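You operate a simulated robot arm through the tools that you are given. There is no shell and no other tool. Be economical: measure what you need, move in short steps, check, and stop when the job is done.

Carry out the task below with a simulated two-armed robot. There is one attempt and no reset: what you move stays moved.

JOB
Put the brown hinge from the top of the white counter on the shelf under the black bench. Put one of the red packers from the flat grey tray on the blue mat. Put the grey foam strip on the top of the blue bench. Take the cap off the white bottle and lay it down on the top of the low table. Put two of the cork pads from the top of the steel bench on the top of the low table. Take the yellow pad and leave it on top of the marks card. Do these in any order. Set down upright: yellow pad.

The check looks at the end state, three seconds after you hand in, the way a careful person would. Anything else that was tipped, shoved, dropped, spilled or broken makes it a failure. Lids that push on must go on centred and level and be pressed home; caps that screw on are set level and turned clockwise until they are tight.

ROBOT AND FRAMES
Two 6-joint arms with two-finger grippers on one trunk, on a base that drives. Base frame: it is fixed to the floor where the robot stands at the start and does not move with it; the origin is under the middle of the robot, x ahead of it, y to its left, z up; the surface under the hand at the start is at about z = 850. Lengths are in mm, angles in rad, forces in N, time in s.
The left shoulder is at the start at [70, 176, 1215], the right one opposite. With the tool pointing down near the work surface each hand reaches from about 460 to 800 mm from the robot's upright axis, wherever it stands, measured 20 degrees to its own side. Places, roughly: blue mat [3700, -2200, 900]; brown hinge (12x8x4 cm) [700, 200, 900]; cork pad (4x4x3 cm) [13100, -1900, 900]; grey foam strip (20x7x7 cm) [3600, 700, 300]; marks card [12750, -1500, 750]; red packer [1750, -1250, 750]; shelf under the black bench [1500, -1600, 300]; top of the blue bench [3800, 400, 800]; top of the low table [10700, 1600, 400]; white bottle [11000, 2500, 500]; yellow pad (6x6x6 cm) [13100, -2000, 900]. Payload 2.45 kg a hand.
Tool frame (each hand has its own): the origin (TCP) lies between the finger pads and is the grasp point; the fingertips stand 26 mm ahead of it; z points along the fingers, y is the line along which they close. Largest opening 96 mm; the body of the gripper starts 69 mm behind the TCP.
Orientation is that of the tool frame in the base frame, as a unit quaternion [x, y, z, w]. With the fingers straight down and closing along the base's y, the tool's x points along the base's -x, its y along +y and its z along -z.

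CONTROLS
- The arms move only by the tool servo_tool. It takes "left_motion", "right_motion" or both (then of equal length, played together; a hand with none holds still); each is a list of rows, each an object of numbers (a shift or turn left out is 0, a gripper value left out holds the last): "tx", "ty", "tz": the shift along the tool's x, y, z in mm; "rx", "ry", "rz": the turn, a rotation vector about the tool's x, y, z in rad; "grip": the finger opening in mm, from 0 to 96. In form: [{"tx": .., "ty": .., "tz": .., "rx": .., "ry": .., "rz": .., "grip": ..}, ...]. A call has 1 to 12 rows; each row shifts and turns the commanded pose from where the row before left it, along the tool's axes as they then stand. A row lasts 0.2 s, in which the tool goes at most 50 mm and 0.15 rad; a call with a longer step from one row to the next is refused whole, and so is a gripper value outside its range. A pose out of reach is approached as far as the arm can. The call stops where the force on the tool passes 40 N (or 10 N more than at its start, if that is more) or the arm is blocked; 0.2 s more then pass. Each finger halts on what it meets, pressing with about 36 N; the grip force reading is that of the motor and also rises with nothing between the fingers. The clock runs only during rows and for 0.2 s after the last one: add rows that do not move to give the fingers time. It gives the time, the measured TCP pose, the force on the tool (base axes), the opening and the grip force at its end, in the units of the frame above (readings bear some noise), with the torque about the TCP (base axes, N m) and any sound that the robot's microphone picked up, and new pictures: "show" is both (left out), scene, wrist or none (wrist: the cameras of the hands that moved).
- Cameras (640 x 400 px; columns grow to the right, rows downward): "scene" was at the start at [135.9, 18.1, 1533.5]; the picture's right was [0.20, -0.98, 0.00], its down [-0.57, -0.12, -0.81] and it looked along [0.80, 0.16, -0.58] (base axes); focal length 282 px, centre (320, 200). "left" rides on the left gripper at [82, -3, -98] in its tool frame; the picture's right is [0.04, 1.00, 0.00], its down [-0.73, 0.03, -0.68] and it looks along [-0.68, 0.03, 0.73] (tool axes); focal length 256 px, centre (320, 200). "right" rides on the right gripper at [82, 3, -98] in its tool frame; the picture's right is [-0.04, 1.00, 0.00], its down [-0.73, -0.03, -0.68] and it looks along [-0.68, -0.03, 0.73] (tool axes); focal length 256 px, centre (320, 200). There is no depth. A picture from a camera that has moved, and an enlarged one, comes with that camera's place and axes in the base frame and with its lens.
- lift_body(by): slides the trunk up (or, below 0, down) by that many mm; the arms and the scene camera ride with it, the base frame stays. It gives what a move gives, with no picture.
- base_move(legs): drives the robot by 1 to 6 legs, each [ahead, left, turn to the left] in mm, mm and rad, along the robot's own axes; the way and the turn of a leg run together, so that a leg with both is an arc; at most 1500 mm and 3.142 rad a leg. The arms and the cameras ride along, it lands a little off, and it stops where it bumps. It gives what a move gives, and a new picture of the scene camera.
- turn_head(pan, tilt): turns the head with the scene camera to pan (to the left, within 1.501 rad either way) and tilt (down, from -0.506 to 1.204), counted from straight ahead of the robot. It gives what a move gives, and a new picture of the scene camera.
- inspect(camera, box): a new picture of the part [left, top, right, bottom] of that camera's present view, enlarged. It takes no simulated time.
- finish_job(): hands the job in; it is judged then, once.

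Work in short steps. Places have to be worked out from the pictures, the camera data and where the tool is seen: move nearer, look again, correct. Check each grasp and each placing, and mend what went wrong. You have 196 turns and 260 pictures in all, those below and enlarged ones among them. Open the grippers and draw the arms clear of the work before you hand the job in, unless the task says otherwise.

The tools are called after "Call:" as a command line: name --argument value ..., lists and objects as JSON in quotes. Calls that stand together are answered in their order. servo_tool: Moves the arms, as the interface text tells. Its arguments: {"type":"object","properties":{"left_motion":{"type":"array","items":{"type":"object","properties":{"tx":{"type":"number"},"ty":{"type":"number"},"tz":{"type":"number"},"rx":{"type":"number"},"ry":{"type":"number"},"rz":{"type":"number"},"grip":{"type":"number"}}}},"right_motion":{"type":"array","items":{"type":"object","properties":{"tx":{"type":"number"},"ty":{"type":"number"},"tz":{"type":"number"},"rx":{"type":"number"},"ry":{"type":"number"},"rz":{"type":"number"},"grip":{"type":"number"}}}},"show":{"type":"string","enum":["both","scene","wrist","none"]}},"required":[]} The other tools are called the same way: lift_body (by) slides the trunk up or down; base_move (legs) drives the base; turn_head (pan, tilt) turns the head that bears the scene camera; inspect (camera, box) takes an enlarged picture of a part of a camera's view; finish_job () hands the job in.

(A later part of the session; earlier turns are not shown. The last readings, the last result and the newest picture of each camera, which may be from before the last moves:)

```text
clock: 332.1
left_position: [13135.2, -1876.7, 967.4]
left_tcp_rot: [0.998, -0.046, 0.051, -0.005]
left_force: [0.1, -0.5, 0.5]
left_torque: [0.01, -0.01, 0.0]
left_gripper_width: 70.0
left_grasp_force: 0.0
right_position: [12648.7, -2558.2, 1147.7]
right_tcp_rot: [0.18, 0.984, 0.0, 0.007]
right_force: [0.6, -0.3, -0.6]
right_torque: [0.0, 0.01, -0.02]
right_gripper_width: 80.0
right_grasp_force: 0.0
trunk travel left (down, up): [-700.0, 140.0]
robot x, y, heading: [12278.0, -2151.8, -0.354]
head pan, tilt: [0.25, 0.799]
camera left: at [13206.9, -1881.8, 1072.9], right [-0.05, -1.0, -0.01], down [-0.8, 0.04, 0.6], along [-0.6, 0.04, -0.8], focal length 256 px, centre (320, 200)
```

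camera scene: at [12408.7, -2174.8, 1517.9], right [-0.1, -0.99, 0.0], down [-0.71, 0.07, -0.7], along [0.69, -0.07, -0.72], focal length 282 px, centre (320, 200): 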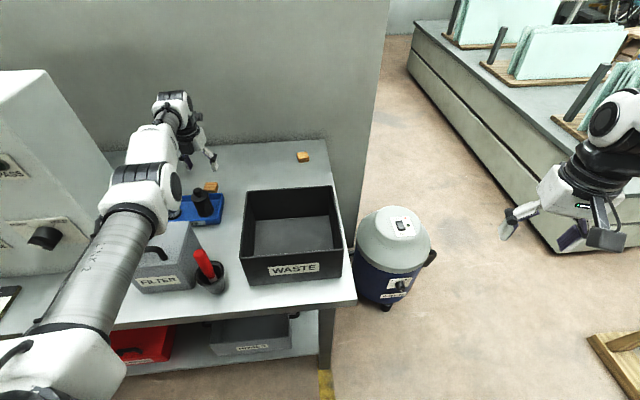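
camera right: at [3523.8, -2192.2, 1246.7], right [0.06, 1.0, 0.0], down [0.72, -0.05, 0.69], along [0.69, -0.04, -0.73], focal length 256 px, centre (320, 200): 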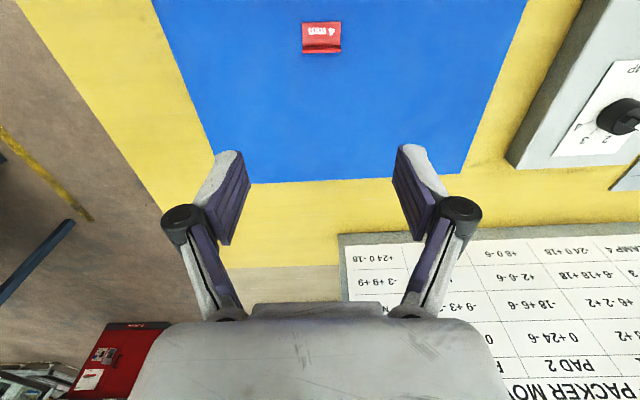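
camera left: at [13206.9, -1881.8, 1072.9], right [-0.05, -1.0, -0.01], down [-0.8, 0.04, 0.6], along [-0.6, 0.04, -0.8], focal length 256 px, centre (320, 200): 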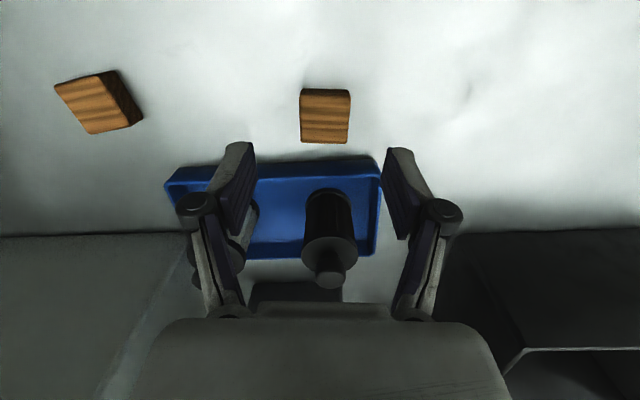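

Well placed. Descend 50 mm and check.

Call:
servo_tool --left_motion '[{"ty": 4, "tz": 20}, {"tz": 20}, {"tz": 12}, {}]' --show "wrist"

```text
clock: 333.1
left_position: [13131.7, -1885.5, 915.9]
left_tcp_rot: [0.998, -0.047, 0.051, -0.005]
left_force: [0.5, 0.6, -0.1]
left_torque: [0.0, 0.01, -0.03]
left_gripper_width: 69.8
left_grasp_force: 0.0
left hand out of reach, approached as far as the arm can: row 1, 2
right_position: [12650.1, -2559.8, 1147.9]
right_tcp_rot: [0.181, 0.983, 0.0, 0.006]
right_force: [0.6, -0.2, 0.0]
right_torque: [0.03, -0.01, -0.02]
right_gripper_width: 79.9
right_grasp_force: 0.2
trunk travel left (down, up): [-700.0, 140.0]
robot x, y, heading: [12279.1, -2151.9, -0.348]
head pan, tilt: [0.25, 0.799]
camera left: at [13204.1, -1890.9, 1022.9], right [-0.05, -1.0, -0.01], down [-0.8, 0.04, 0.6], along [-0.6, 0.04, -0.8], focal length 256 px, centre (320, 200)
```

left: 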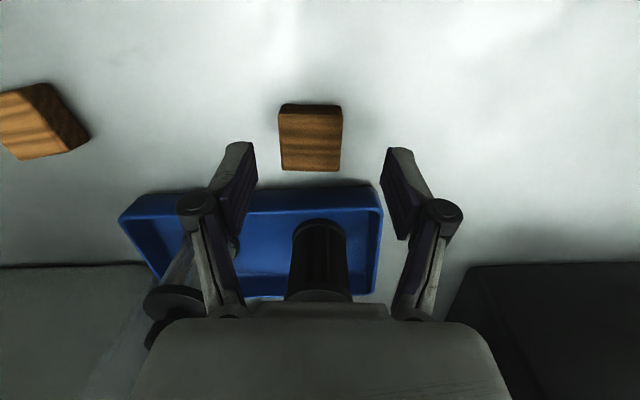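

Shift 4 mm in y, descend the rest and close.

Call:
servo_tool --left_motion '[{"ty": -4, "tx": 4, "tz": 15}, {"tz": 12}, {"tz": 6}, {}]' --show "wrist"

```text
clock: 334.1
left_position: [13126.7, -1885.3, 885.0]
left_tcp_rot: [0.998, -0.046, 0.052, -0.005]
left_force: [1.0, 0.2, 0.1]
left_torque: [0.02, 0.03, 0.02]
left_gripper_width: 70.0
left_grasp_force: 0.0
left hand out of reach, approached as far as the arm can: row 1, 3
right_position: [12648.9, -2560.4, 1148.7]
right_tcp_rot: [0.18, 0.984, 0.0, 0.008]
right_force: [0.0, -1.3, -0.3]
right_torque: [0.0, 0.0, 0.01]
right_gripper_width: 79.9
right_grasp_force: 0.0
trunk travel left (down, up): [-700.0, 140.0]
robot x, y, heading: [12281.2, -2151.8, -0.353]
head pan, tilt: [0.25, 0.799]
camera left: at [13198.4, -1890.2, 992.0], right [-0.05, -1.0, -0.01], down [-0.8, 0.04, 0.6], along [-0.6, 0.04, -0.8], focal length 256 px, centre (320, 200)
```

left: 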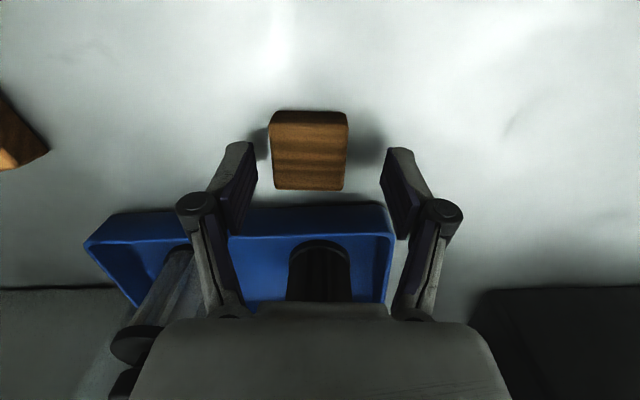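

Cork spans x≈13124–13164; nudge the base ~12 mm forward for a better bite, then close.

Call:
base_move --legs '[[12, 5, 0]]'

Call:
servo_tool --left_motion '[{"grip": 20}, {}, {}, {}, {}]' --show "wrist"

```text
clock: 334.9
left_position: [13138.4, -1886.4, 888.3]
left_tcp_rot: [0.997, -0.047, 0.052, -0.004]
left_force: [0.1, 0.0, 1.4]
left_torque: [-0.02, -0.04, 0.0]
left_gripper_width: 70.4
left_grasp_force: 0.0
right_position: [12657.4, -2560.0, 1148.5]
right_tcp_rot: [0.181, 0.983, -0.001, 0.008]
right_force: [-0.6, -0.5, -1.0]
right_torque: [0.02, -0.04, 0.0]
right_gripper_width: 80.1
right_grasp_force: 0.1
trunk travel left (down, up): [-700.0, 140.0]
robot x, y, heading: [12293.8, -2149.4, -0.358]
head pan, tilt: [0.25, 0.799]
camera scene: at [12414.2, -2175.9, 1518.7], right [-0.1, -0.99, 0.0], down [-0.71, 0.07, -0.7], along [0.7, -0.07, -0.72], focal length 282 px, centre (320, 200)
```

scene: 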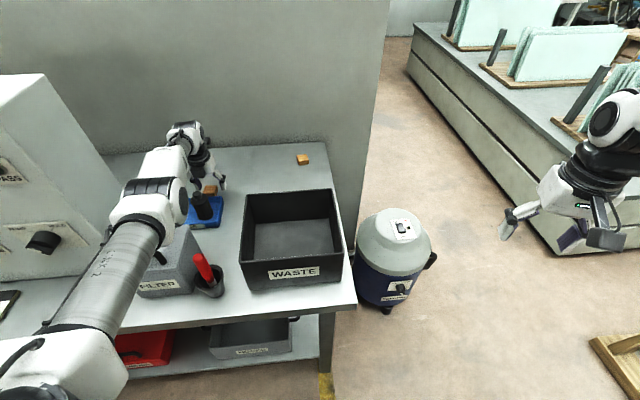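

```text
clock: 336.1
left_position: [13141.1, -1885.8, 885.3]
left_tcp_rot: [0.998, -0.047, 0.052, -0.005]
left_force: [-0.2, -0.1, -0.2]
left_torque: [0.01, 0.01, 0.03]
left_gripper_width: 38.0
left_grasp_force: 35.5
right_position: [12662.1, -2559.2, 1148.0]
right_tcp_rot: [0.181, 0.983, -0.001, 0.007]
right_force: [-0.6, 0.9, 0.7]
right_torque: [-0.01, -0.02, 0.03]
right_gripper_width: 79.9
right_grasp_force: 0.2
trunk travel left (down, up): [-700.0, 140.0]
robot x, y, heading: [12290.2, -2154.4, -0.356]
head pan, tilt: [0.25, 0.799]
camera left: at [13211.8, -1890.4, 992.2], right [-0.05, -1.0, -0.01], down [-0.8, 0.04, 0.6], along [-0.6, 0.04, -0.8], focal length 256 px, centre (320, 200)
```

left: 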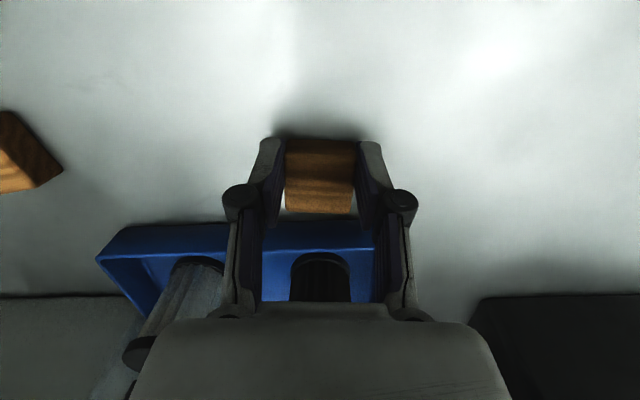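

Cork C gripped (38 mm). Lift straight up, then back the base off.

Call:
servo_tool --left_motion '[{"tz": -25}, {"tz": -35}, {"tz": -40}, {"tz": -40}, {"tz": -30}]' --show "none"

Call:
base_move --legs '[[-200, -150, 0]]'

```text
clock: 337.3
left_position: [13147.5, -1883.2, 1053.9]
left_tcp_rot: [0.998, -0.046, 0.05, -0.005]
left_force: [-0.2, -0.3, -0.5]
left_torque: [0.03, 0.02, 0.0]
left_gripper_width: 38.0
left_grasp_force: 35.9
left hand out of reach, approached as far as the arm can: row 1, 2, 3, 4, 5
right_position: [12661.1, -2559.1, 1146.8]
right_tcp_rot: [0.181, 0.983, 0.0, 0.007]
right_force: [0.3, 0.3, 0.2]
right_torque: [0.01, -0.03, -0.01]
right_gripper_width: 79.9
right_grasp_force: 0.1
trunk travel left (down, up): [-700.0, 140.0]
robot x, y, heading: [12293.7, -2151.4, -0.348]
head pan, tilt: [0.25, 0.799]
```

```text
clock: 339.1
left_position: [12909.3, -1955.6, 1053.4]
left_tcp_rot: [0.998, -0.049, 0.05, -0.005]
left_force: [-0.6, 0.9, -0.9]
left_torque: [0.02, -0.01, -0.03]
left_gripper_width: 38.0
left_grasp_force: 36.5
right_position: [12420.9, -2630.3, 1147.9]
right_tcp_rot: [0.182, 0.983, -0.002, 0.006]
right_force: [-0.9, 0.2, -0.9]
right_torque: [0.02, 0.01, -0.05]
right_gripper_width: 79.9
right_grasp_force: 0.0
trunk travel left (down, up): [-700.0, 140.0]
robot x, y, heading: [12049.4, -2219.7, -0.355]
head pan, tilt: [0.25, 0.799]
camera scene: at [12178.7, -2245.9, 1518.1], right [-0.11, -0.99, 0.0], down [-0.71, 0.08, -0.7], along [0.69, -0.07, -0.72], focal length 282 px, centre (320, 200)
```

scene: 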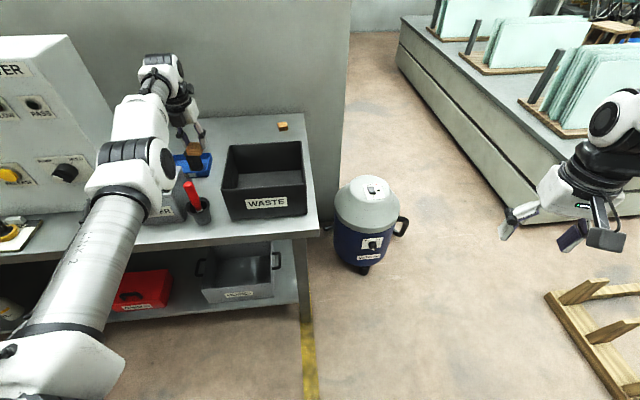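

Cork held. Unstretch the left arm now in free space.

Call:
servo_tool --left_motion '[{"tx": -34, "ty": 36}, {"tx": -34, "ty": 36}, {"tx": -34, "ty": 36}, {"tx": -34, "ty": 36}]' --show "none"

```text
clock: 340.1
left_position: [12910.5, -1991.1, 1063.3]
left_tcp_rot: [0.998, -0.051, 0.049, -0.005]
left_force: [0.5, -0.2, -0.2]
left_torque: [-0.01, 0.01, 0.0]
left_gripper_width: 38.0
left_grasp_force: 36.1
left hand out of reach, approached as far as the arm can: row 1, 2, 3, 4
right_position: [12420.5, -2631.8, 1148.1]
right_tcp_rot: [0.182, 0.983, 0.0, 0.007]
right_force: [0.5, -0.6, -0.1]
right_torque: [0.02, 0.04, -0.01]
right_gripper_width: 80.3
right_grasp_force: 0.0
trunk travel left (down, up): [-700.0, 140.0]
robot x, y, heading: [12054.0, -2217.3, -0.359]
head pan, tilt: [0.25, 0.799]
```

Unwind the tool's yaw (it is near its wrist limit anyway) and retry retraction.

Call:
servo_tool --left_motion '[{"rz": 0.148}, {"rz": 0.148}, {"rz": 0.148}, {"rz": 0.148}, {"rz": 0.148}, {"rz": 0.148}, {"rz": 0.148}, {"rz": 0.148}, {"rz": 0.148}, {"rz": 0.148}, {"rz": 0.148}]' --show "none"

Call:
servo_tool --left_motion '[{"rz": 0.148}, {"rz": 0.148}, {"rz": 0.148}, {"rz": 0.148}, {"rz": 0.148}, {"rz": 0.148}, {"rz": 0.148}, {"rz": 0.148}, {"rz": 0.148}, {"tx": 35}, {"tx": 35}]' --show "wrist"

```text
clock: 342.5
left_position: [12908.7, -1986.2, 1064.7]
left_tcp_rot: [-0.648, 0.76, -0.031, 0.039]
left_force: [0.0, 0.0, -0.1]
left_torque: [-0.03, -0.01, 0.01]
left_gripper_width: 38.0
left_grasp_force: 35.9
right_position: [12420.8, -2631.7, 1148.0]
right_tcp_rot: [0.183, 0.983, 0.0, 0.007]
right_force: [0.2, 0.2, 0.3]
right_torque: [-0.03, -0.03, -0.04]
right_gripper_width: 80.2
right_grasp_force: 0.1
trunk travel left (down, up): [-700.0, 140.0]
robot x, y, heading: [12049.5, -2221.3, -0.353]
head pan, tilt: [0.25, 0.799]
```

```text
clock: 344.9
left_position: [12909.5, -1987.8, 1064.2]
left_tcp_rot: [-0.041, 0.998, 0.0, 0.05]
left_force: [-0.2, 0.1, 0.1]
left_torque: [0.0, 0.01, 0.02]
left_gripper_width: 38.1
left_grasp_force: 35.8
left hand out of reach, approached as far as the arm can: row 10, 11
right_position: [12420.5, -2631.4, 1148.2]
right_tcp_rot: [0.182, 0.983, -0.001, 0.006]
right_force: [0.9, 0.3, -0.2]
right_torque: [0.02, -0.01, -0.01]
right_gripper_width: 80.2
right_grasp_force: 0.0
trunk travel left (down, up): [-700.0, 140.0]
robot x, y, heading: [12050.8, -2220.0, -0.351]
head pan, tilt: [0.25, 0.799]
camera left: at [12819.2, -1997.6, 1154.9], right [-0.12, 0.99, -0.01], down [0.66, 0.09, 0.75], along [0.74, 0.09, -0.66], focal length 256 px, centre (320, 200)
```

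left: 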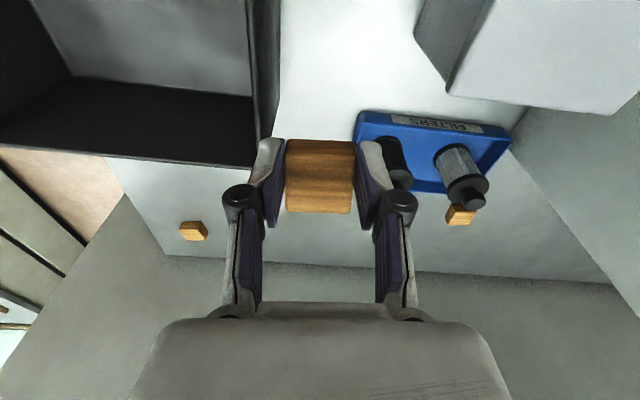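

Repeat the sequence that freed it the first time.

Call:
servo_tool --left_motion '[{"tz": 40}, {"tz": 40}, {"ry": -0.12}, {"ry": -0.12}, {"tx": 20}, {"tx": 40}, {"ry": 0.12}, {"ry": 0.12}, {"tx": 35, "ty": -35}, {"tx": 35, "ty": -35}, {"tx": 35, "ty": -35}]' --show "none"

```text
clock: 346.8
left_position: [12914.8, -1994.6, 971.9]
left_tcp_rot: [-0.05, 0.997, 0.006, 0.058]
left_force: [6.8, 20.2, -5.9]
left_torque: [0.02, 0.08, 0.3]
left_gripper_width: 37.9
left_grasp_force: 35.8
left hand out of reach, approached as far as the arm can: row 2, 3, 4, 5, 6, 7, 8, 9
right_position: [12423.8, -2626.8, 1148.2]
right_tcp_rot: [0.18, 0.984, -0.001, 0.006]
right_force: [-0.1, -0.8, 0.3]
right_torque: [0.06, 0.0, -0.01]
right_gripper_width: 79.9
right_grasp_force: 0.1
trunk travel left (down, up): [-700.0, 140.0]
robot x, y, heading: [12048.3, -2220.9, -0.347]
head pan, tilt: [0.25, 0.799]
stopped in row 9 (left hand): the force on the tool passed its limit at 56 N (the readings are from after the stop); the commanded pose is now the measured one
```

Touched something on the right side (likely the WASTE bin wall). Raise straight up and check.

Call:
servo_tool --left_motion '[{"ty": 8, "tz": -10}, {"tz": -40}, {"tz": -40}, {"tz": -40}]' --show "both"

```text
clock: 347.8
left_position: [12905.6, -1994.6, 1108.1]
left_tcp_rot: [-0.048, 0.997, 0.005, 0.059]
left_force: [-0.4, 0.1, 0.4]
left_torque: [0.01, 0.0, -0.02]
left_gripper_width: 38.1
left_grasp_force: 36.3
left hand out of reach, approached as far as the arm can: row 2, 3
right_position: [12420.8, -2628.8, 1148.3]
right_tcp_rot: [0.181, 0.983, -0.001, 0.007]
right_force: [-0.7, -0.6, 0.4]
right_torque: [-0.02, -0.02, 0.01]
right_gripper_width: 79.8
right_grasp_force: 0.1
trunk travel left (down, up): [-700.0, 140.0]
robot x, y, heading: [12047.5, -2221.9, -0.349]
head pan, tilt: [0.25, 0.799]
camera scene: at [12176.5, -2245.8, 1518.3], right [-0.1, -0.99, 0.0], down [-0.71, 0.07, -0.7], along [0.69, -0.07, -0.72], focal length 282 px, centre (320, 200)
camera left: at [12815.4, -2006.2, 1195.7], right [-0.14, 0.99, 0.0], down [0.64, 0.09, 0.76], along [0.75, 0.1, -0.65], focal length 256 px, centre (320, 200)
```

scene: 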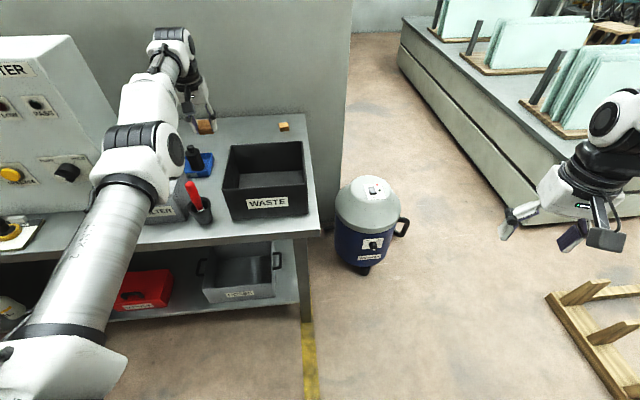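
left: 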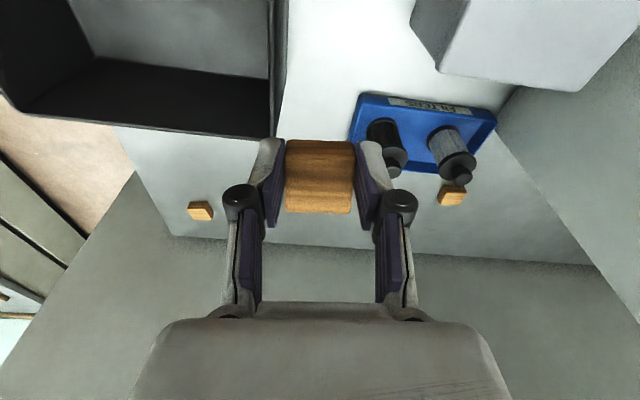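

Bin appears unmoved. Back away from the bench for free space, then work the arm loose.

Call:
base_move --legs '[[-350, 0, 0]]'

Call:
servo_tool --left_motion '[{"ry": -0.14}, {"ry": -0.14}, {"ry": 0.14}, {"ry": 0.14}, {"ry": 0.14}, {"tx": 35, "ty": -35}, {"tx": 35, "ty": -35}, {"tx": 35, "ty": -35}]' --show "none"

```text
clock: 350.1
left_position: [12577.0, -1876.7, 1105.0]
left_tcp_rot: [-0.045, 0.997, 0.005, 0.058]
left_force: [-0.1, 0.7, -0.1]
left_torque: [0.0, 0.02, 0.01]
left_gripper_width: 38.0
left_grasp_force: 35.9
right_position: [12085.3, -2507.2, 1147.8]
right_tcp_rot: [0.184, 0.983, 0.0, 0.006]
right_force: [-0.3, 0.4, 0.4]
right_torque: [-0.01, 0.04, 0.01]
right_gripper_width: 79.8
right_grasp_force: 0.1
trunk travel left (down, up): [-700.0, 140.0]
robot x, y, heading: [11720.9, -2097.0, -0.363]
head pan, tilt: [0.25, 0.799]
camera scene: at [11845.1, -2122.5, 1518.2], right [-0.11, -0.99, 0.0], down [-0.71, 0.08, -0.7], along [0.69, -0.08, -0.72], focal length 282 px, centre (320, 200)
```

scene: 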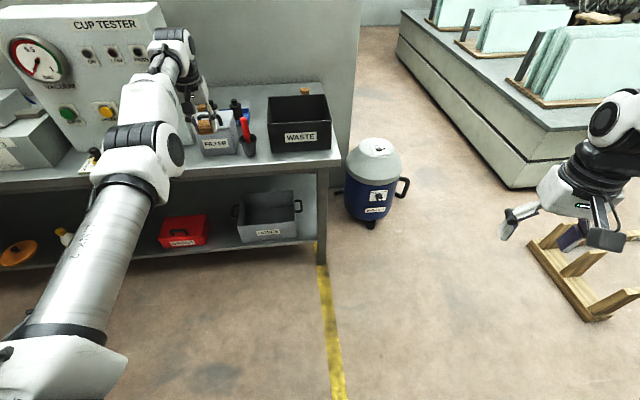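

```text
clock: 351.9
left_position: [12449.2, -2016.4, 1124.8]
left_tcp_rot: [-0.045, 0.999, 0.001, -0.009]
left_force: [-0.9, -0.5, -0.2]
left_torque: [0.02, -0.02, 0.0]
left_gripper_width: 38.2
left_grasp_force: 36.0
left hand out of reach, approached as far as the arm can: row 1, 2, 3, 4, 5
right_position: [12085.4, -2508.1, 1147.7]
right_tcp_rot: [0.184, 0.983, 0.0, 0.007]
right_force: [0.3, -0.8, 0.7]
right_torque: [0.01, -0.01, 0.03]
right_gripper_width: 80.0
right_grasp_force: 0.1
trunk travel left (down, up): [-700.0, 140.0]
robot x, y, heading: [11719.2, -2095.8, -0.361]
head pan, tilt: [0.25, 0.799]
```

Freed. Next cork A with the right hand, approached from the bench's right end (robot facing +y at ≈[12620,-2720]). Turn, then back and strafe right.

Call:
base_move --legs '[[0, 0, 1.93], [-620, 0, 0], [0, -850, 0]]'

Call:
turn_head --pan -0.5 --tilt 0.7

```text
clock: 359.6
left_position: [11348.7, -2053.3, 1120.0]
left_tcp_rot: [0.877, -0.48, 0.011, 0.008]
left_force: [-0.3, 0.5, 0.1]
left_torque: [-0.01, -0.05, 0.01]
left_gripper_width: 38.2
left_grasp_force: 36.2
right_position: [11955.3, -2147.0, 1145.8]
right_tcp_rot: [0.745, -0.667, -0.005, -0.003]
right_force: [-0.5, 0.7, -0.3]
right_torque: [0.04, -0.03, 0.0]
right_gripper_width: 80.1
right_grasp_force: 0.1
trunk travel left (down, up): [-700.0, 140.0]
robot x, y, heading: [11756.7, -2663.8, 1.692]
head pan, tilt: [0.25, 0.799]
stopped in leg 2: the robot was blocked; the commanded pose is now the measured one
camera scene: at [11722.3, -2538.8, 1518.2], right [0.93, 0.36, 0.0], down [0.26, -0.67, -0.7], along [-0.25, 0.65, -0.72], focal length 282 px, centre (320, 200)
```

scene: 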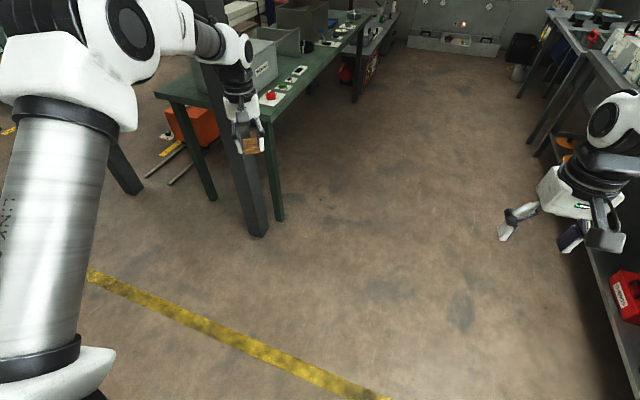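

```text
clock: 360.7
left_position: [11348.5, -2053.5, 1121.3]
left_tcp_rot: [0.877, -0.481, 0.009, 0.008]
left_force: [-0.4, 0.2, -0.2]
left_torque: [-0.01, 0.01, 0.0]
left_gripper_width: 38.0
left_grasp_force: 35.9
right_position: [11954.0, -2148.4, 1146.6]
right_tcp_rot: [0.745, -0.667, -0.004, -0.003]
right_force: [-0.2, 0.6, 0.3]
right_torque: [0.0, 0.01, -0.01]
right_gripper_width: 80.2
right_grasp_force: 0.1
trunk travel left (down, up): [-700.0, 140.0]
robot x, y, heading: [11759.8, -2665.2, 1.69]
head pan, tilt: [-0.499, 0.7]
camera scene: at [11784.3, -2535.0, 1526.5], right [0.93, -0.37, 0.0], down [-0.24, -0.6, -0.76], along [0.28, 0.71, -0.64], focal length 282 px, centre (320, 200)
```

scene: 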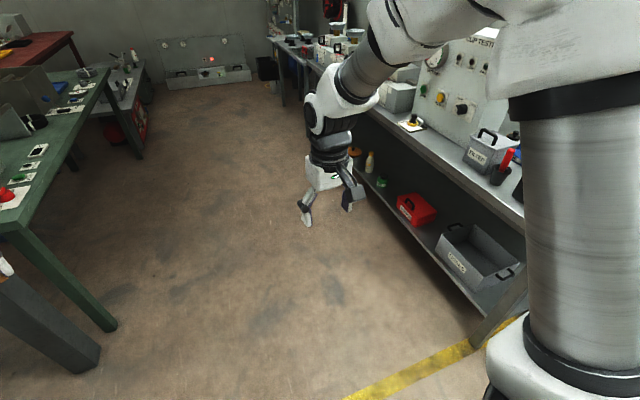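

Backing bumped (likely the slatted table's end). Move forward a bit, strafe right past it, then adjust back.

Call:
base_move --legs '[[90, 0, -0.12], [0, -860, 0]]'

Call:
turn_head --pan 1.5 --tilt 0.4

```text
clock: 366.0
left_position: [12272.0, -1920.0, 1121.4]
left_tcp_rot: [0.848, -0.53, 0.008, 0.009]
left_force: [-0.4, -0.2, 0.7]
left_torque: [0.0, 0.04, -0.01]
left_gripper_width: 38.4
left_grasp_force: 35.9
right_position: [12862.9, -2082.7, 1146.7]
right_tcp_rot: [-0.705, 0.709, 0.005, 0.003]
right_force: [0.6, 0.5, 0.5]
right_torque: [0.01, 0.0, -0.01]
right_gripper_width: 79.8
right_grasp_force: 0.0
trunk travel left (down, up): [-700.0, 140.0]
robot x, y, heading: [12609.1, -2575.8, 1.574]
head pan, tilt: [-0.499, 0.7]
camera scene: at [12648.5, -2448.2, 1526.5], right [0.88, -0.47, 0.0], down [-0.3, -0.57, -0.76], along [0.36, 0.67, -0.64], focal length 282 px, centre (320, 200)
```

scene: 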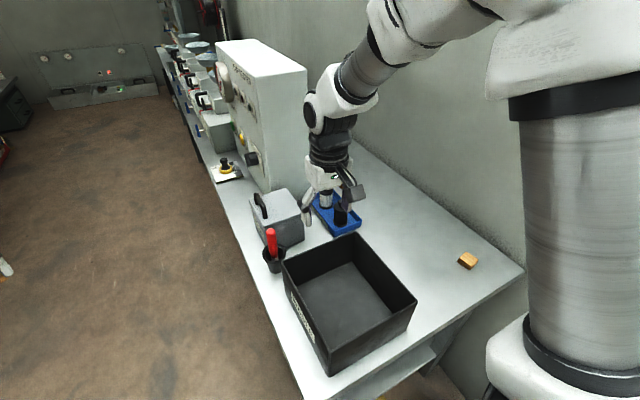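

```text
clock: 367.9
left_position: [12271.9, -1919.7, 1121.1]
left_tcp_rot: [0.847, -0.531, 0.009, 0.009]
left_force: [-0.1, -0.2, -0.1]
left_torque: [0.0, -0.03, 0.02]
left_gripper_width: 38.0
left_grasp_force: 36.2
right_position: [12862.4, -2084.8, 1145.8]
right_tcp_rot: [-0.705, 0.709, 0.004, 0.004]
right_force: [0.1, 0.8, -0.4]
right_torque: [-0.04, 0.01, 0.01]
right_gripper_width: 79.9
right_grasp_force: 0.1
trunk travel left (down, up): [-700.0, 140.0]
robot x, y, heading: [12609.2, -2570.5, 1.575]
head pan, tilt: [1.499, 0.4]
camera scene: at [12516.3, -2516.8, 1553.4], right [0.07, 1.0, 0.0], down [0.39, -0.03, -0.92], along [-0.92, 0.06, -0.39], focal length 282 px, centre (320, 200)
```

scene: 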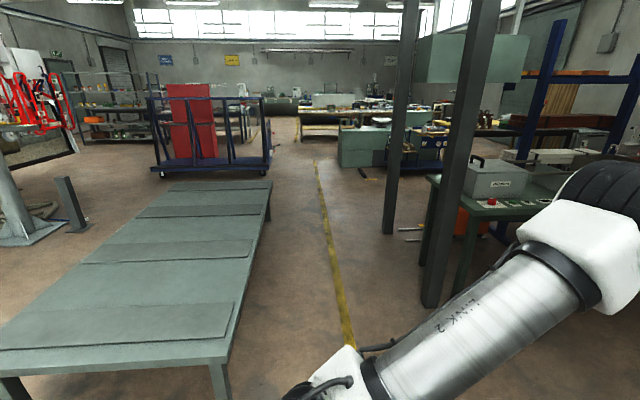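

The base is smaller than I feared (≈210 mm radius). Cork A ≈[13258,-2198] is within easy reach; bring the right hand above it.

Call:
servo_tool --right_motion '[{"tx": 12.3, "ty": -43.3, "tz": 11}, {"tx": 12.3, "ty": -43.3, "tz": 11}, {"tx": 12.3, "ty": -43.3, "tz": 11}, {"tx": 12.3, "ty": -43.3, "tz": 11}, {"tx": 12.3, "ty": -43.3, "tz": 11}, {"tx": 12.3, "ty": -43.3, "tz": 11}, {"tx": 12.3, "ty": -43.3, "tz": 11}, {"tx": 12.3, "ty": -43.3, "tz": 11}, {"tx": 12.3, "ty": -43.3, "tz": 11}, {}]' --show "wrist"

```text
clock: 370.1
left_position: [12271.1, -1920.1, 1120.8]
left_tcp_rot: [0.848, -0.53, 0.009, 0.009]
left_force: [-0.5, 0.0, -1.1]
left_torque: [0.01, 0.0, 0.03]
left_gripper_width: 38.3
left_grasp_force: 36.1
right_position: [13243.7, -2145.8, 1032.5]
right_tcp_rot: [-0.706, 0.709, 0.005, 0.002]
right_force: [-0.9, -0.3, 1.1]
right_torque: [0.03, -0.01, 0.01]
right_gripper_width: 79.9
right_grasp_force: 0.0
right hand out of reach, approached as far as the arm can: row 6, 7, 8, 9
trunk travel left (down, up): [-700.0, 140.0]
robot x, y, heading: [12607.9, -2577.1, 1.573]
head pan, tilt: [1.499, 0.4]
camera right: at [13240.2, -2227.6, 1128.7], right [-1.0, 0.05, 0.0], down [0.03, 0.73, 0.69], along [0.03, 0.69, -0.73], focal length 256 px, centre (320, 200)
```

right: 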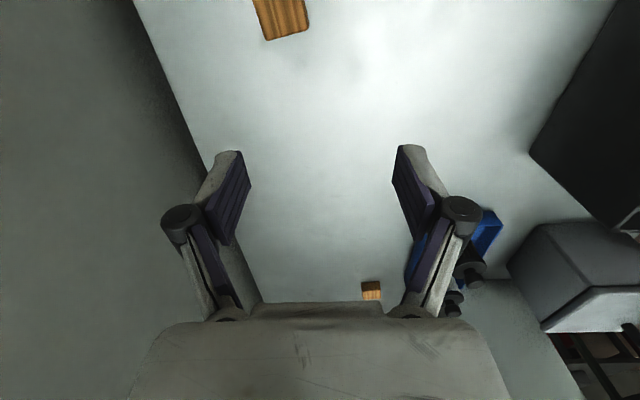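

Target is too far to the robot's right side (pan limit). Retract the right hand sideways, then turn the robot ~0.5 rad right.

Call:
servo_tool --right_motion '[{"ty": 45}, {"ty": 45}, {"ty": 45}, {"ty": 45}, {"ty": 45}, {"ty": 45}, {"tz": -40}]' --show "none"

Call:
base_move --legs '[[0, 0, -0.5]]'

Call:
turn_head --pan -0.4 --tilt 0.8

```text
clock: 371.7
left_position: [12273.0, -1921.2, 1123.1]
left_tcp_rot: [0.848, -0.53, 0.009, 0.008]
left_force: [-0.2, 0.0, 0.1]
left_torque: [-0.02, 0.01, -0.01]
left_gripper_width: 38.0
left_grasp_force: 35.2
right_position: [12976.3, -2144.1, 1074.0]
right_tcp_rot: [-0.705, 0.71, 0.006, 0.004]
right_force: [0.9, 0.8, 0.4]
right_torque: [0.0, -0.01, -0.01]
right_gripper_width: 80.1
right_grasp_force: 0.1
trunk travel left (down, up): [-700.0, 140.0]
robot x, y, heading: [12606.1, -2576.5, 1.577]
head pan, tilt: [1.499, 0.4]
```

```text
clock: 373.5
left_position: [12626.7, -1838.2, 1120.9]
left_tcp_rot: [-0.69, 0.724, -0.007, -0.01]
left_force: [-0.3, -0.1, 0.2]
left_torque: [-0.02, 0.01, 0.01]
left_gripper_width: 38.0
left_grasp_force: 35.7
right_position: [13138.5, -2369.8, 1072.3]
right_tcp_rot: [-0.507, 0.862, 0.004, 0.005]
right_force: [-0.3, -0.1, 0.8]
right_torque: [0.01, -0.01, 0.0]
right_gripper_width: 80.0
right_grasp_force: 0.1
trunk travel left (down, up): [-700.0, 140.0]
robot x, y, heading: [12608.9, -2570.4, 1.076]
head pan, tilt: [1.499, 0.4]
camera scene: at [12554.5, -2479.2, 1553.4], right [0.54, 0.84, 0.0], down [0.33, -0.21, -0.92], along [-0.78, 0.49, -0.39], focal length 282 px, centre (320, 200)
```

scene: 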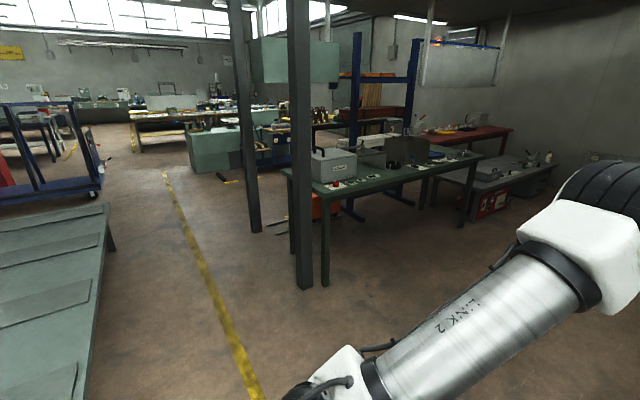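

```text
clock: 375.4
left_position: [12627.1, -1838.1, 1120.4]
left_tcp_rot: [-0.69, 0.724, -0.007, -0.011]
left_force: [0.0, 0.2, 0.0]
left_torque: [-0.01, -0.01, -0.02]
left_gripper_width: 38.2
left_grasp_force: 36.2
right_position: [13138.6, -2370.5, 1073.8]
right_tcp_rot: [-0.507, 0.862, 0.003, 0.005]
right_force: [-0.5, -0.1, -0.4]
right_torque: [0.02, 0.0, -0.02]
right_gripper_width: 80.0
right_grasp_force: 0.1
trunk travel left (down, up): [-700.0, 140.0]
robot x, y, heading: [12610.7, -2573.2, 1.081]
head pan, tilt: [-0.4, 0.799]
camera scene: at [12695.8, -2478.5, 1518.3], right [0.63, -0.78, 0.0], down [-0.56, -0.45, -0.7], along [0.54, 0.44, -0.72], focal length 282 px, centre (320, 200)
```

scene: 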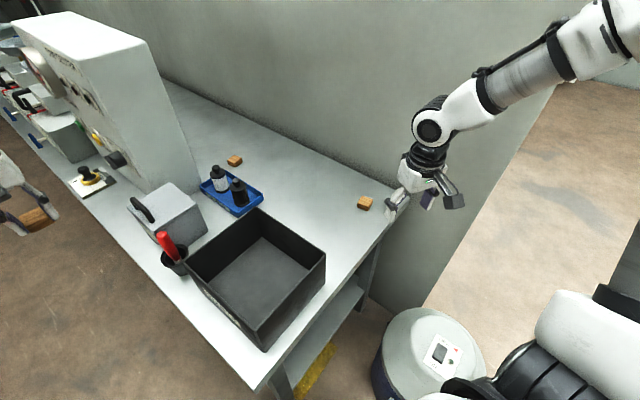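

Move the right hand over A and look from the wrist.

Call:
servo_tool --right_motion '[{"tx": -42, "ty": -4, "tz": 8}, {"tx": -42, "ty": -4, "tz": 8}, {"tx": -42, "ty": -4, "tz": 8}, {"tx": -30, "ty": -4, "tz": 8}, {}]' --show "wrist"

```text
clock: 376.6
left_position: [12626.8, -1837.3, 1121.2]
left_tcp_rot: [-0.69, 0.724, -0.007, -0.011]
left_force: [-0.3, 0.1, 0.3]
left_torque: [0.0, -0.02, -0.04]
left_gripper_width: 38.2
left_grasp_force: 35.8
right_position: [13227.7, -2245.5, 1046.5]
right_tcp_rot: [-0.508, 0.861, 0.004, 0.005]
right_force: [0.2, 0.1, 0.2]
right_torque: [0.04, -0.01, 0.01]
right_gripper_width: 79.8
right_grasp_force: 0.2
trunk travel left (down, up): [-700.0, 140.0]
robot x, y, heading: [12606.9, -2571.3, 1.077]
head pan, tilt: [-0.4, 0.799]
camera right: at [13185.6, -2316.0, 1142.8], right [-0.85, 0.52, 0.0], down [0.38, 0.62, 0.69], along [0.36, 0.59, -0.73], focal length 256 px, centre (320, 200)
```

right: 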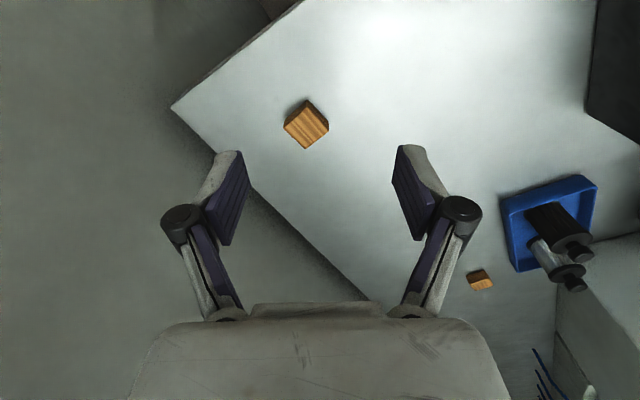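

Cork A is square with the bench at ≈[13265,-2205]. Turn the tool to close along x, move over, lower.

Call:
servo_tool --right_motion '[{"rz": -0.127}, {"rz": -0.127}, {"rz": -0.127}, {"rz": -0.127}, {"tx": -20, "ty": -19, "tz": 20}, {"tx": -20, "ty": -18, "tz": 20}, {"tz": 25}, {"tz": 20}, {}]' --show "wrist"

```text
clock: 378.6
left_position: [12627.7, -1837.6, 1122.3]
left_tcp_rot: [-0.69, 0.723, -0.006, -0.011]
left_force: [-0.3, -0.3, 0.0]
left_torque: [0.01, -0.01, 0.01]
left_gripper_width: 38.1
left_grasp_force: 36.4
right_position: [13265.8, -2200.0, 958.3]
right_tcp_rot: [0.708, -0.706, -0.003, -0.005]
right_force: [0.6, 0.6, -0.5]
right_torque: [0.01, 0.0, 0.04]
right_gripper_width: 79.8
right_grasp_force: 0.0
trunk travel left (down, up): [-700.0, 140.0]
robot x, y, heading: [12611.1, -2576.3, 1.077]
head pan, tilt: [-0.4, 0.799]
camera right: at [13262.1, -2283.1, 1055.5], right [-1.0, 0.04, 0.0], down [0.02, 0.73, 0.69], along [0.03, 0.69, -0.73], focal length 256 px, centre (320, 200)
```

right: 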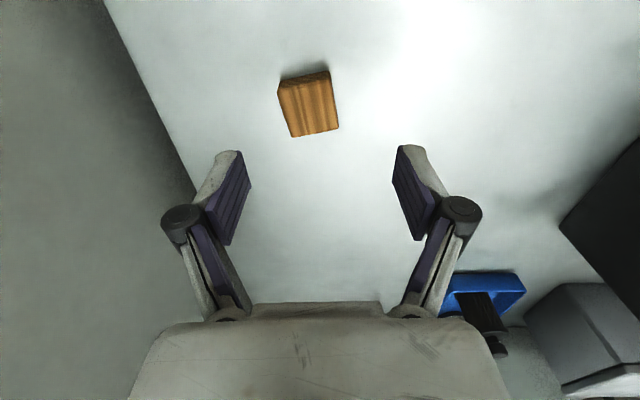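

Cork is turned ~0.2 rad and at ≈[13274,-2209]. Correct yaw and position, descend to ~905.

Call:
servo_tool --right_motion '[{"rz": -0.1}, {"rz": -0.1}, {"tx": 10, "ty": -6}, {"tz": 25}, {"tz": 25}, {}]' --show "wrist"

```text
clock: 380.0
left_position: [12627.3, -1837.2, 1122.3]
left_tcp_rot: [-0.69, 0.724, -0.007, -0.011]
left_force: [-0.1, -0.6, -0.8]
left_torque: [0.03, 0.02, 0.0]
left_gripper_width: 38.1
left_grasp_force: 36.9
right_position: [13271.9, -2210.7, 911.3]
right_tcp_rot: [0.775, -0.632, -0.002, -0.005]
right_force: [0.3, -0.1, 0.7]
right_torque: [0.01, -0.04, -0.02]
right_gripper_width: 79.6
right_grasp_force: 0.1
trunk travel left (down, up): [-700.0, 140.0]
robot x, y, heading: [12608.2, -2574.1, 1.079]
head pan, tilt: [-0.4, 0.799]
camera right: at [13285.8, -2291.8, 1006.7], right [-0.99, -0.16, -0.01], down [-0.12, 0.72, 0.69], along [-0.11, 0.68, -0.73], focal length 256 px, centre (320, 200)
```

right: 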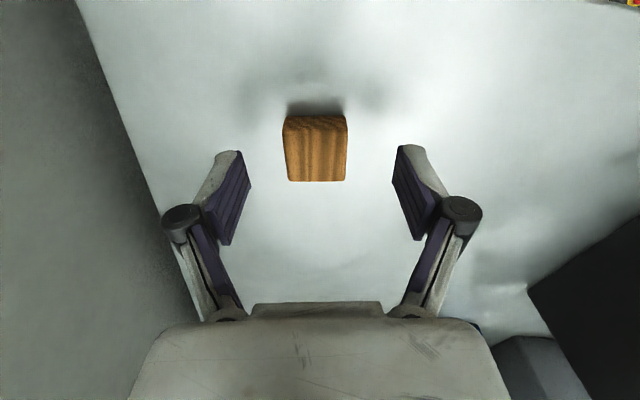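

Aligned. Descend 32 mm and close.

Call:
servo_tool --right_motion '[{"tz": 14, "ty": -2}, {"tz": 12}, {"tz": 6}, {"grip": 20}, {}, {}, {}]' --show "wrist"

```text
clock: 381.6
left_position: [12626.4, -1837.8, 1120.7]
left_tcp_rot: [-0.69, 0.723, -0.006, -0.011]
left_force: [-0.5, 0.0, 0.1]
left_torque: [-0.01, -0.01, 0.0]
left_gripper_width: 38.1
left_grasp_force: 36.3
right_position: [13275.6, -2205.7, 876.7]
right_tcp_rot: [0.775, -0.632, -0.002, -0.005]
right_force: [1.0, 0.5, 0.6]
right_torque: [0.0, -0.06, -0.03]
right_gripper_width: 37.8
right_grasp_force: 35.3
trunk travel left (down, up): [-700.0, 140.0]
robot x, y, heading: [12608.7, -2571.9, 1.082]
head pan, tilt: [-0.4, 0.799]
camera right: at [13287.5, -2287.8, 973.4], right [-0.99, -0.16, -0.01], down [-0.12, 0.72, 0.69], along [-0.11, 0.68, -0.73], focal length 256 px, centre (320, 200)
```

right: 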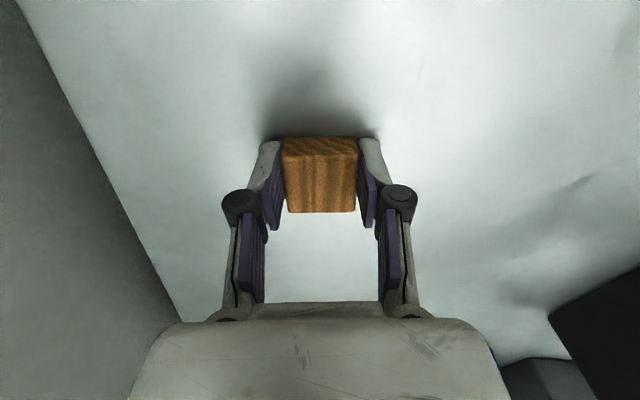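

Both corks held. Lift and retract toward the robot.

Call:
servo_tool --right_motion '[{"tz": -30}, {"tz": -45}, {"tz": -45}, {"tz": -45}, {"tz": -45}, {"tz": -30}, {"ty": 42, "tx": -2}, {"ty": 42, "tx": -2}, {"ty": 42, "tx": -2}, {"ty": 42, "tx": -2}, {"ty": 42, "tx": -2}]' --show "wrist"

```text
clock: 384.0
left_position: [12624.7, -1838.3, 1120.9]
left_tcp_rot: [-0.69, 0.723, -0.008, -0.009]
left_force: [-0.5, -0.1, 0.8]
left_torque: [0.0, -0.01, -0.01]
left_gripper_width: 38.3
left_grasp_force: 36.3
right_position: [13063.2, -2240.9, 1115.4]
right_tcp_rot: [0.775, -0.632, -0.001, -0.006]
right_force: [-0.7, 0.4, 0.4]
right_torque: [0.0, -0.02, -0.01]
right_gripper_width: 37.8
right_grasp_force: 36.1
trunk travel left (down, up): [-700.0, 140.0]
robot x, y, heading: [12606.0, -2577.3, 1.08]
head pan, tilt: [-0.4, 0.799]
camera right: at [13075.6, -2322.4, 1212.7], right [-0.99, -0.16, -0.01], down [-0.12, 0.72, 0.69], along [-0.11, 0.68, -0.73], focal length 256 px, centre (320, 200)
```

right: 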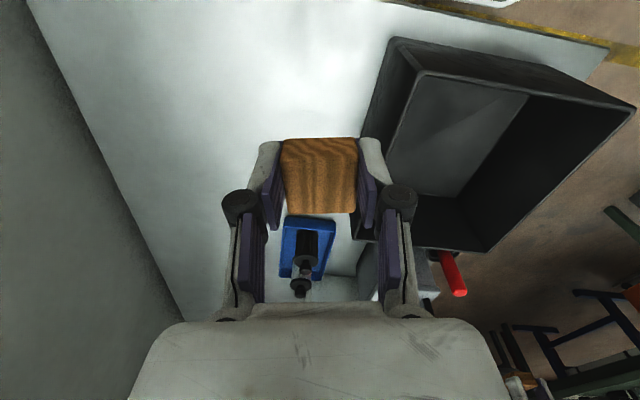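

Both corks held. Turn, strafe left to the passage (x≈11850) and drive +y toward the low table.

Call:
base_move --legs '[[0, 0, 0.49], [0, 750, 0], [1400, 0, 0], [900, 0, 0]]'

Call:
turn_head --pan 0.3 --tilt 0.35

```text
clock: 400.8
left_position: [11545.7, 454.1, 1121.8]
left_tcp_rot: [0.842, -0.539, 0.009, 0.009]
left_force: [0.7, -0.3, -0.3]
left_torque: [0.01, -0.03, 0.0]
left_gripper_width: 38.0
left_grasp_force: 36.3
right_position: [12120.2, 299.6, 1115.8]
right_tcp_rot: [0.903, -0.43, -0.004, -0.006]
right_force: [-0.5, -0.5, -0.4]
right_torque: [0.01, 0.0, -0.01]
right_gripper_width: 37.9
right_grasp_force: 36.2
trunk travel left (down, up): [-700.0, 140.0]
robot x, y, heading: [11871.0, -205.9, 1.555]
head pan, tilt: [-0.4, 0.799]
camera scene: at [11902.4, -81.6, 1518.3], right [0.92, -0.4, 0.0], down [-0.29, -0.66, -0.7], along [0.28, 0.64, -0.72], focal length 282 px, centre (320, 200)
```

scene: 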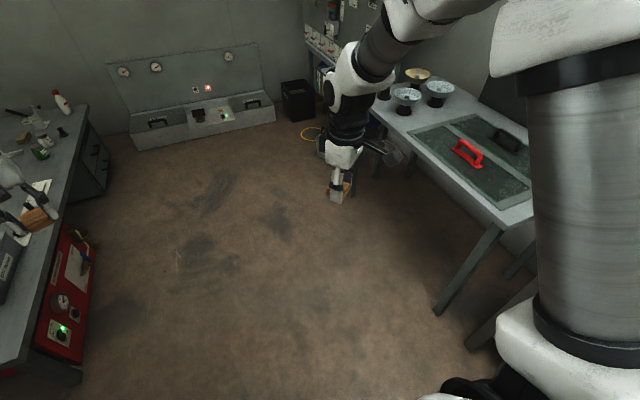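

```text
clock: 401.8
left_position: [11546.3, 454.8, 1121.5]
left_tcp_rot: [0.843, -0.539, 0.009, 0.009]
left_force: [0.3, 0.2, -0.2]
left_torque: [-0.02, -0.01, -0.02]
left_gripper_width: 38.2
left_grasp_force: 36.1
right_position: [12120.6, 300.6, 1115.3]
right_tcp_rot: [0.903, -0.429, -0.003, -0.005]
right_force: [0.7, 0.1, -0.8]
right_torque: [-0.01, 0.0, -0.01]
right_gripper_width: 37.9
right_grasp_force: 36.1
trunk travel left (down, up): [-700.0, 140.0]
robot x, y, heading: [11870.4, -205.3, 1.554]
head pan, tilt: [0.3, 0.351]
camera scene: at [11843.8, -65.8, 1557.9], right [0.96, 0.28, 0.0], down [0.1, -0.33, -0.94], along [-0.26, 0.9, -0.34], focal length 282 px, centre (320, 200)
```

scene: 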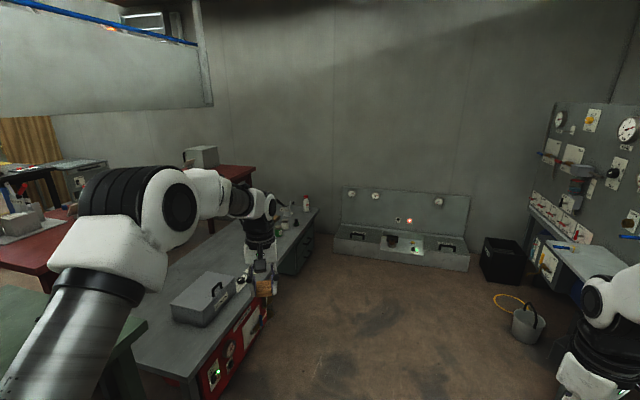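

The low table is the grey one on the left with the white bottle (≈[10920,2600]) on it. Drive on and turn to face it.

Call:
base_move --legs '[[1400, 0, 0], [300, 0, 0], [0, 0, 1.587]]'

Call:
turn_head --pan -0.2 --tilt 0.6

```text
clock: 414.2
left_position: [11244.0, 1131.6, 1121.2]
left_tcp_rot: [0.975, 0.224, 0.013, 0.0]
left_force: [0.5, 0.3, -0.2]
left_torque: [-0.02, 0.04, 0.01]
left_gripper_width: 38.0
left_grasp_force: 35.6
right_position: [11390.0, 1708.5, 1114.3]
right_tcp_rot: [0.939, 0.343, -0.005, -0.001]
right_force: [0.6, -0.4, 0.2]
right_torque: [-0.01, -0.02, 0.0]
right_gripper_width: 37.7
right_grasp_force: 35.9
trunk travel left (down, up): [-700.0, 140.0]
robot x, y, heading: [11901.2, 1465.9, -3.139]
head pan, tilt: [0.3, 0.351]
camera scene: at [11760.0, 1439.8, 1557.9], right [-0.3, 0.95, 0.0], down [0.33, 0.1, -0.94], along [-0.9, -0.28, -0.34], focal length 282 px, centre (320, 200)
```

scene: 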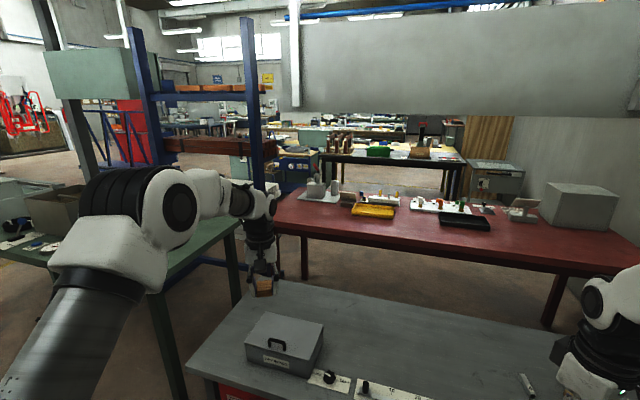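

```text
clock: 415.1
left_position: [11244.5, 1131.1, 1121.1]
left_tcp_rot: [0.975, 0.224, 0.013, 0.0]
left_force: [0.3, -0.2, 0.0]
left_torque: [-0.02, 0.0, -0.03]
left_gripper_width: 37.9
left_grasp_force: 36.3
right_position: [11390.7, 1709.6, 1115.3]
right_tcp_rot: [0.94, 0.343, -0.005, -0.001]
right_force: [-0.9, -0.1, -0.1]
right_torque: [-0.01, -0.01, -0.03]
right_gripper_width: 37.9
right_grasp_force: 36.5
trunk travel left (down, up): [-700.0, 140.0]
robot x, y, heading: [11898.4, 1464.4, -3.138]
head pan, tilt: [-0.201, 0.6]
camera scene: at [11762.2, 1484.8, 1535.2], right [0.2, 0.98, 0.0], down [0.55, -0.11, -0.83], along [-0.81, 0.16, -0.56], focal length 282 px, centre (320, 200)
```

scene: 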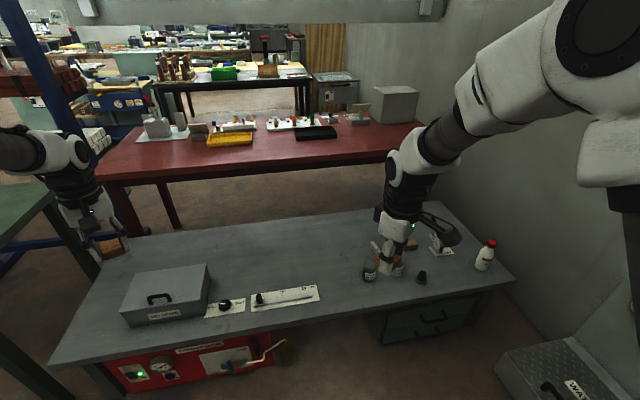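

Low table top z≈400, front edge x≈11035. White bottle with red cap is at its far right. Free spots: ≈[10700,1400] (left hand) and ≈[10800,1740] (right hand). Lower the trunk and drive up.

Call:
lift_body --by -400

Call:
base_move --legs '[[540, -105, 0]]'

Call:
turn_head --pan 0.0 --tilt 0.7

```text
clock: 419.0
left_position: [11244.3, 1131.6, 721.4]
left_tcp_rot: [0.975, 0.223, 0.012, 0.0]
left_force: [0.2, -0.5, 0.4]
left_torque: [0.02, -0.02, -0.02]
left_gripper_width: 37.9
left_grasp_force: 36.0
right_position: [11389.4, 1709.0, 716.3]
right_tcp_rot: [0.939, 0.343, -0.005, -0.001]
right_force: [-0.8, -1.0, 0.2]
right_torque: [0.02, -0.01, -0.03]
right_gripper_width: 38.1
right_grasp_force: 35.7
trunk travel left (down, up): [-300.0, 540.0]
robot x, y, heading: [11897.4, 1465.7, -3.131]
head pan, tilt: [-0.201, 0.6]
```

```text
clock: 422.1
left_position: [10703.4, 1231.3, 721.3]
left_tcp_rot: [0.974, 0.225, 0.013, -0.001]
left_force: [-0.2, -0.2, -0.2]
left_torque: [0.0, 0.03, -0.03]
left_gripper_width: 37.8
left_grasp_force: 36.1
right_position: [10847.4, 1808.5, 714.5]
right_tcp_rot: [0.939, 0.345, -0.005, -0.001]
right_force: [-0.5, -0.2, 0.1]
right_torque: [0.0, -0.01, -0.01]
right_gripper_width: 38.0
right_grasp_force: 35.9
trunk travel left (down, up): [-300.0, 540.0]
robot x, y, heading: [11358.4, 1566.2, -3.132]
head pan, tilt: [-0.201, 0.6]
camera scene: at [11220.7, 1584.9, 1135.1], right [0.19, 0.98, 0.0], down [0.55, -0.11, -0.82], along [-0.81, 0.16, -0.57], focal length 282 px, centre (320, 200)
```

scene: 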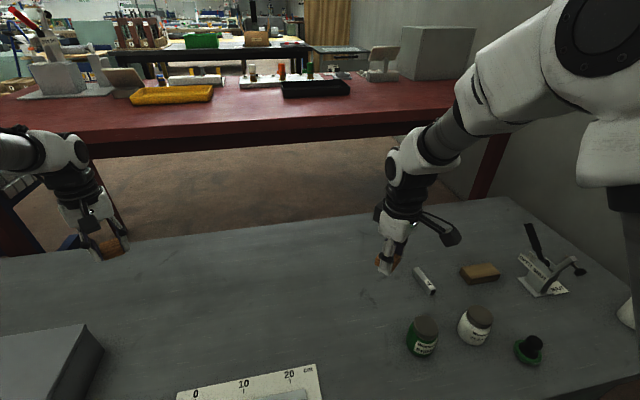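

```text
clock: 422.9
left_position: [10706.4, 1229.5, 721.1]
left_tcp_rot: [0.974, 0.225, 0.012, 0.0]
left_force: [-0.5, 0.1, -0.2]
left_torque: [0.02, -0.04, 0.02]
left_gripper_width: 38.1
left_grasp_force: 36.3
right_position: [10848.7, 1808.1, 716.8]
right_tcp_rot: [0.939, 0.344, -0.006, -0.001]
right_force: [-0.1, -0.3, 0.0]
right_torque: [-0.02, 0.01, 0.02]
right_gripper_width: 38.0
right_grasp_force: 35.9
trunk travel left (down, up): [-300.0, 540.0]
robot x, y, heading: [11361.3, 1567.8, -3.138]
head pan, tilt: [0.0, 0.7]
camera scene: at [11223.0, 1567.2, 1126.5], right [0.0, 1.0, 0.0], down [0.64, 0.0, -0.76], along [-0.76, 0.0, -0.64], focal length 282 px, centre (320, 200)
```

scene: 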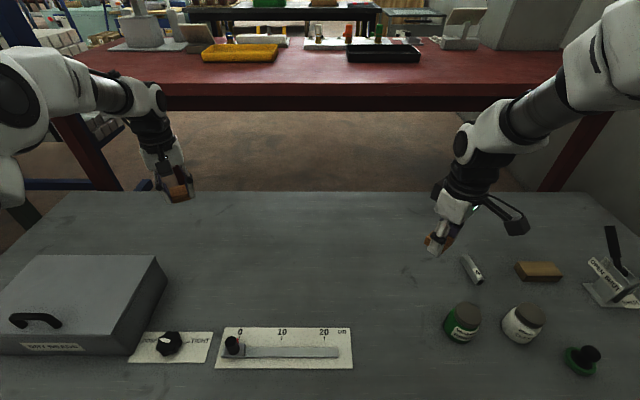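

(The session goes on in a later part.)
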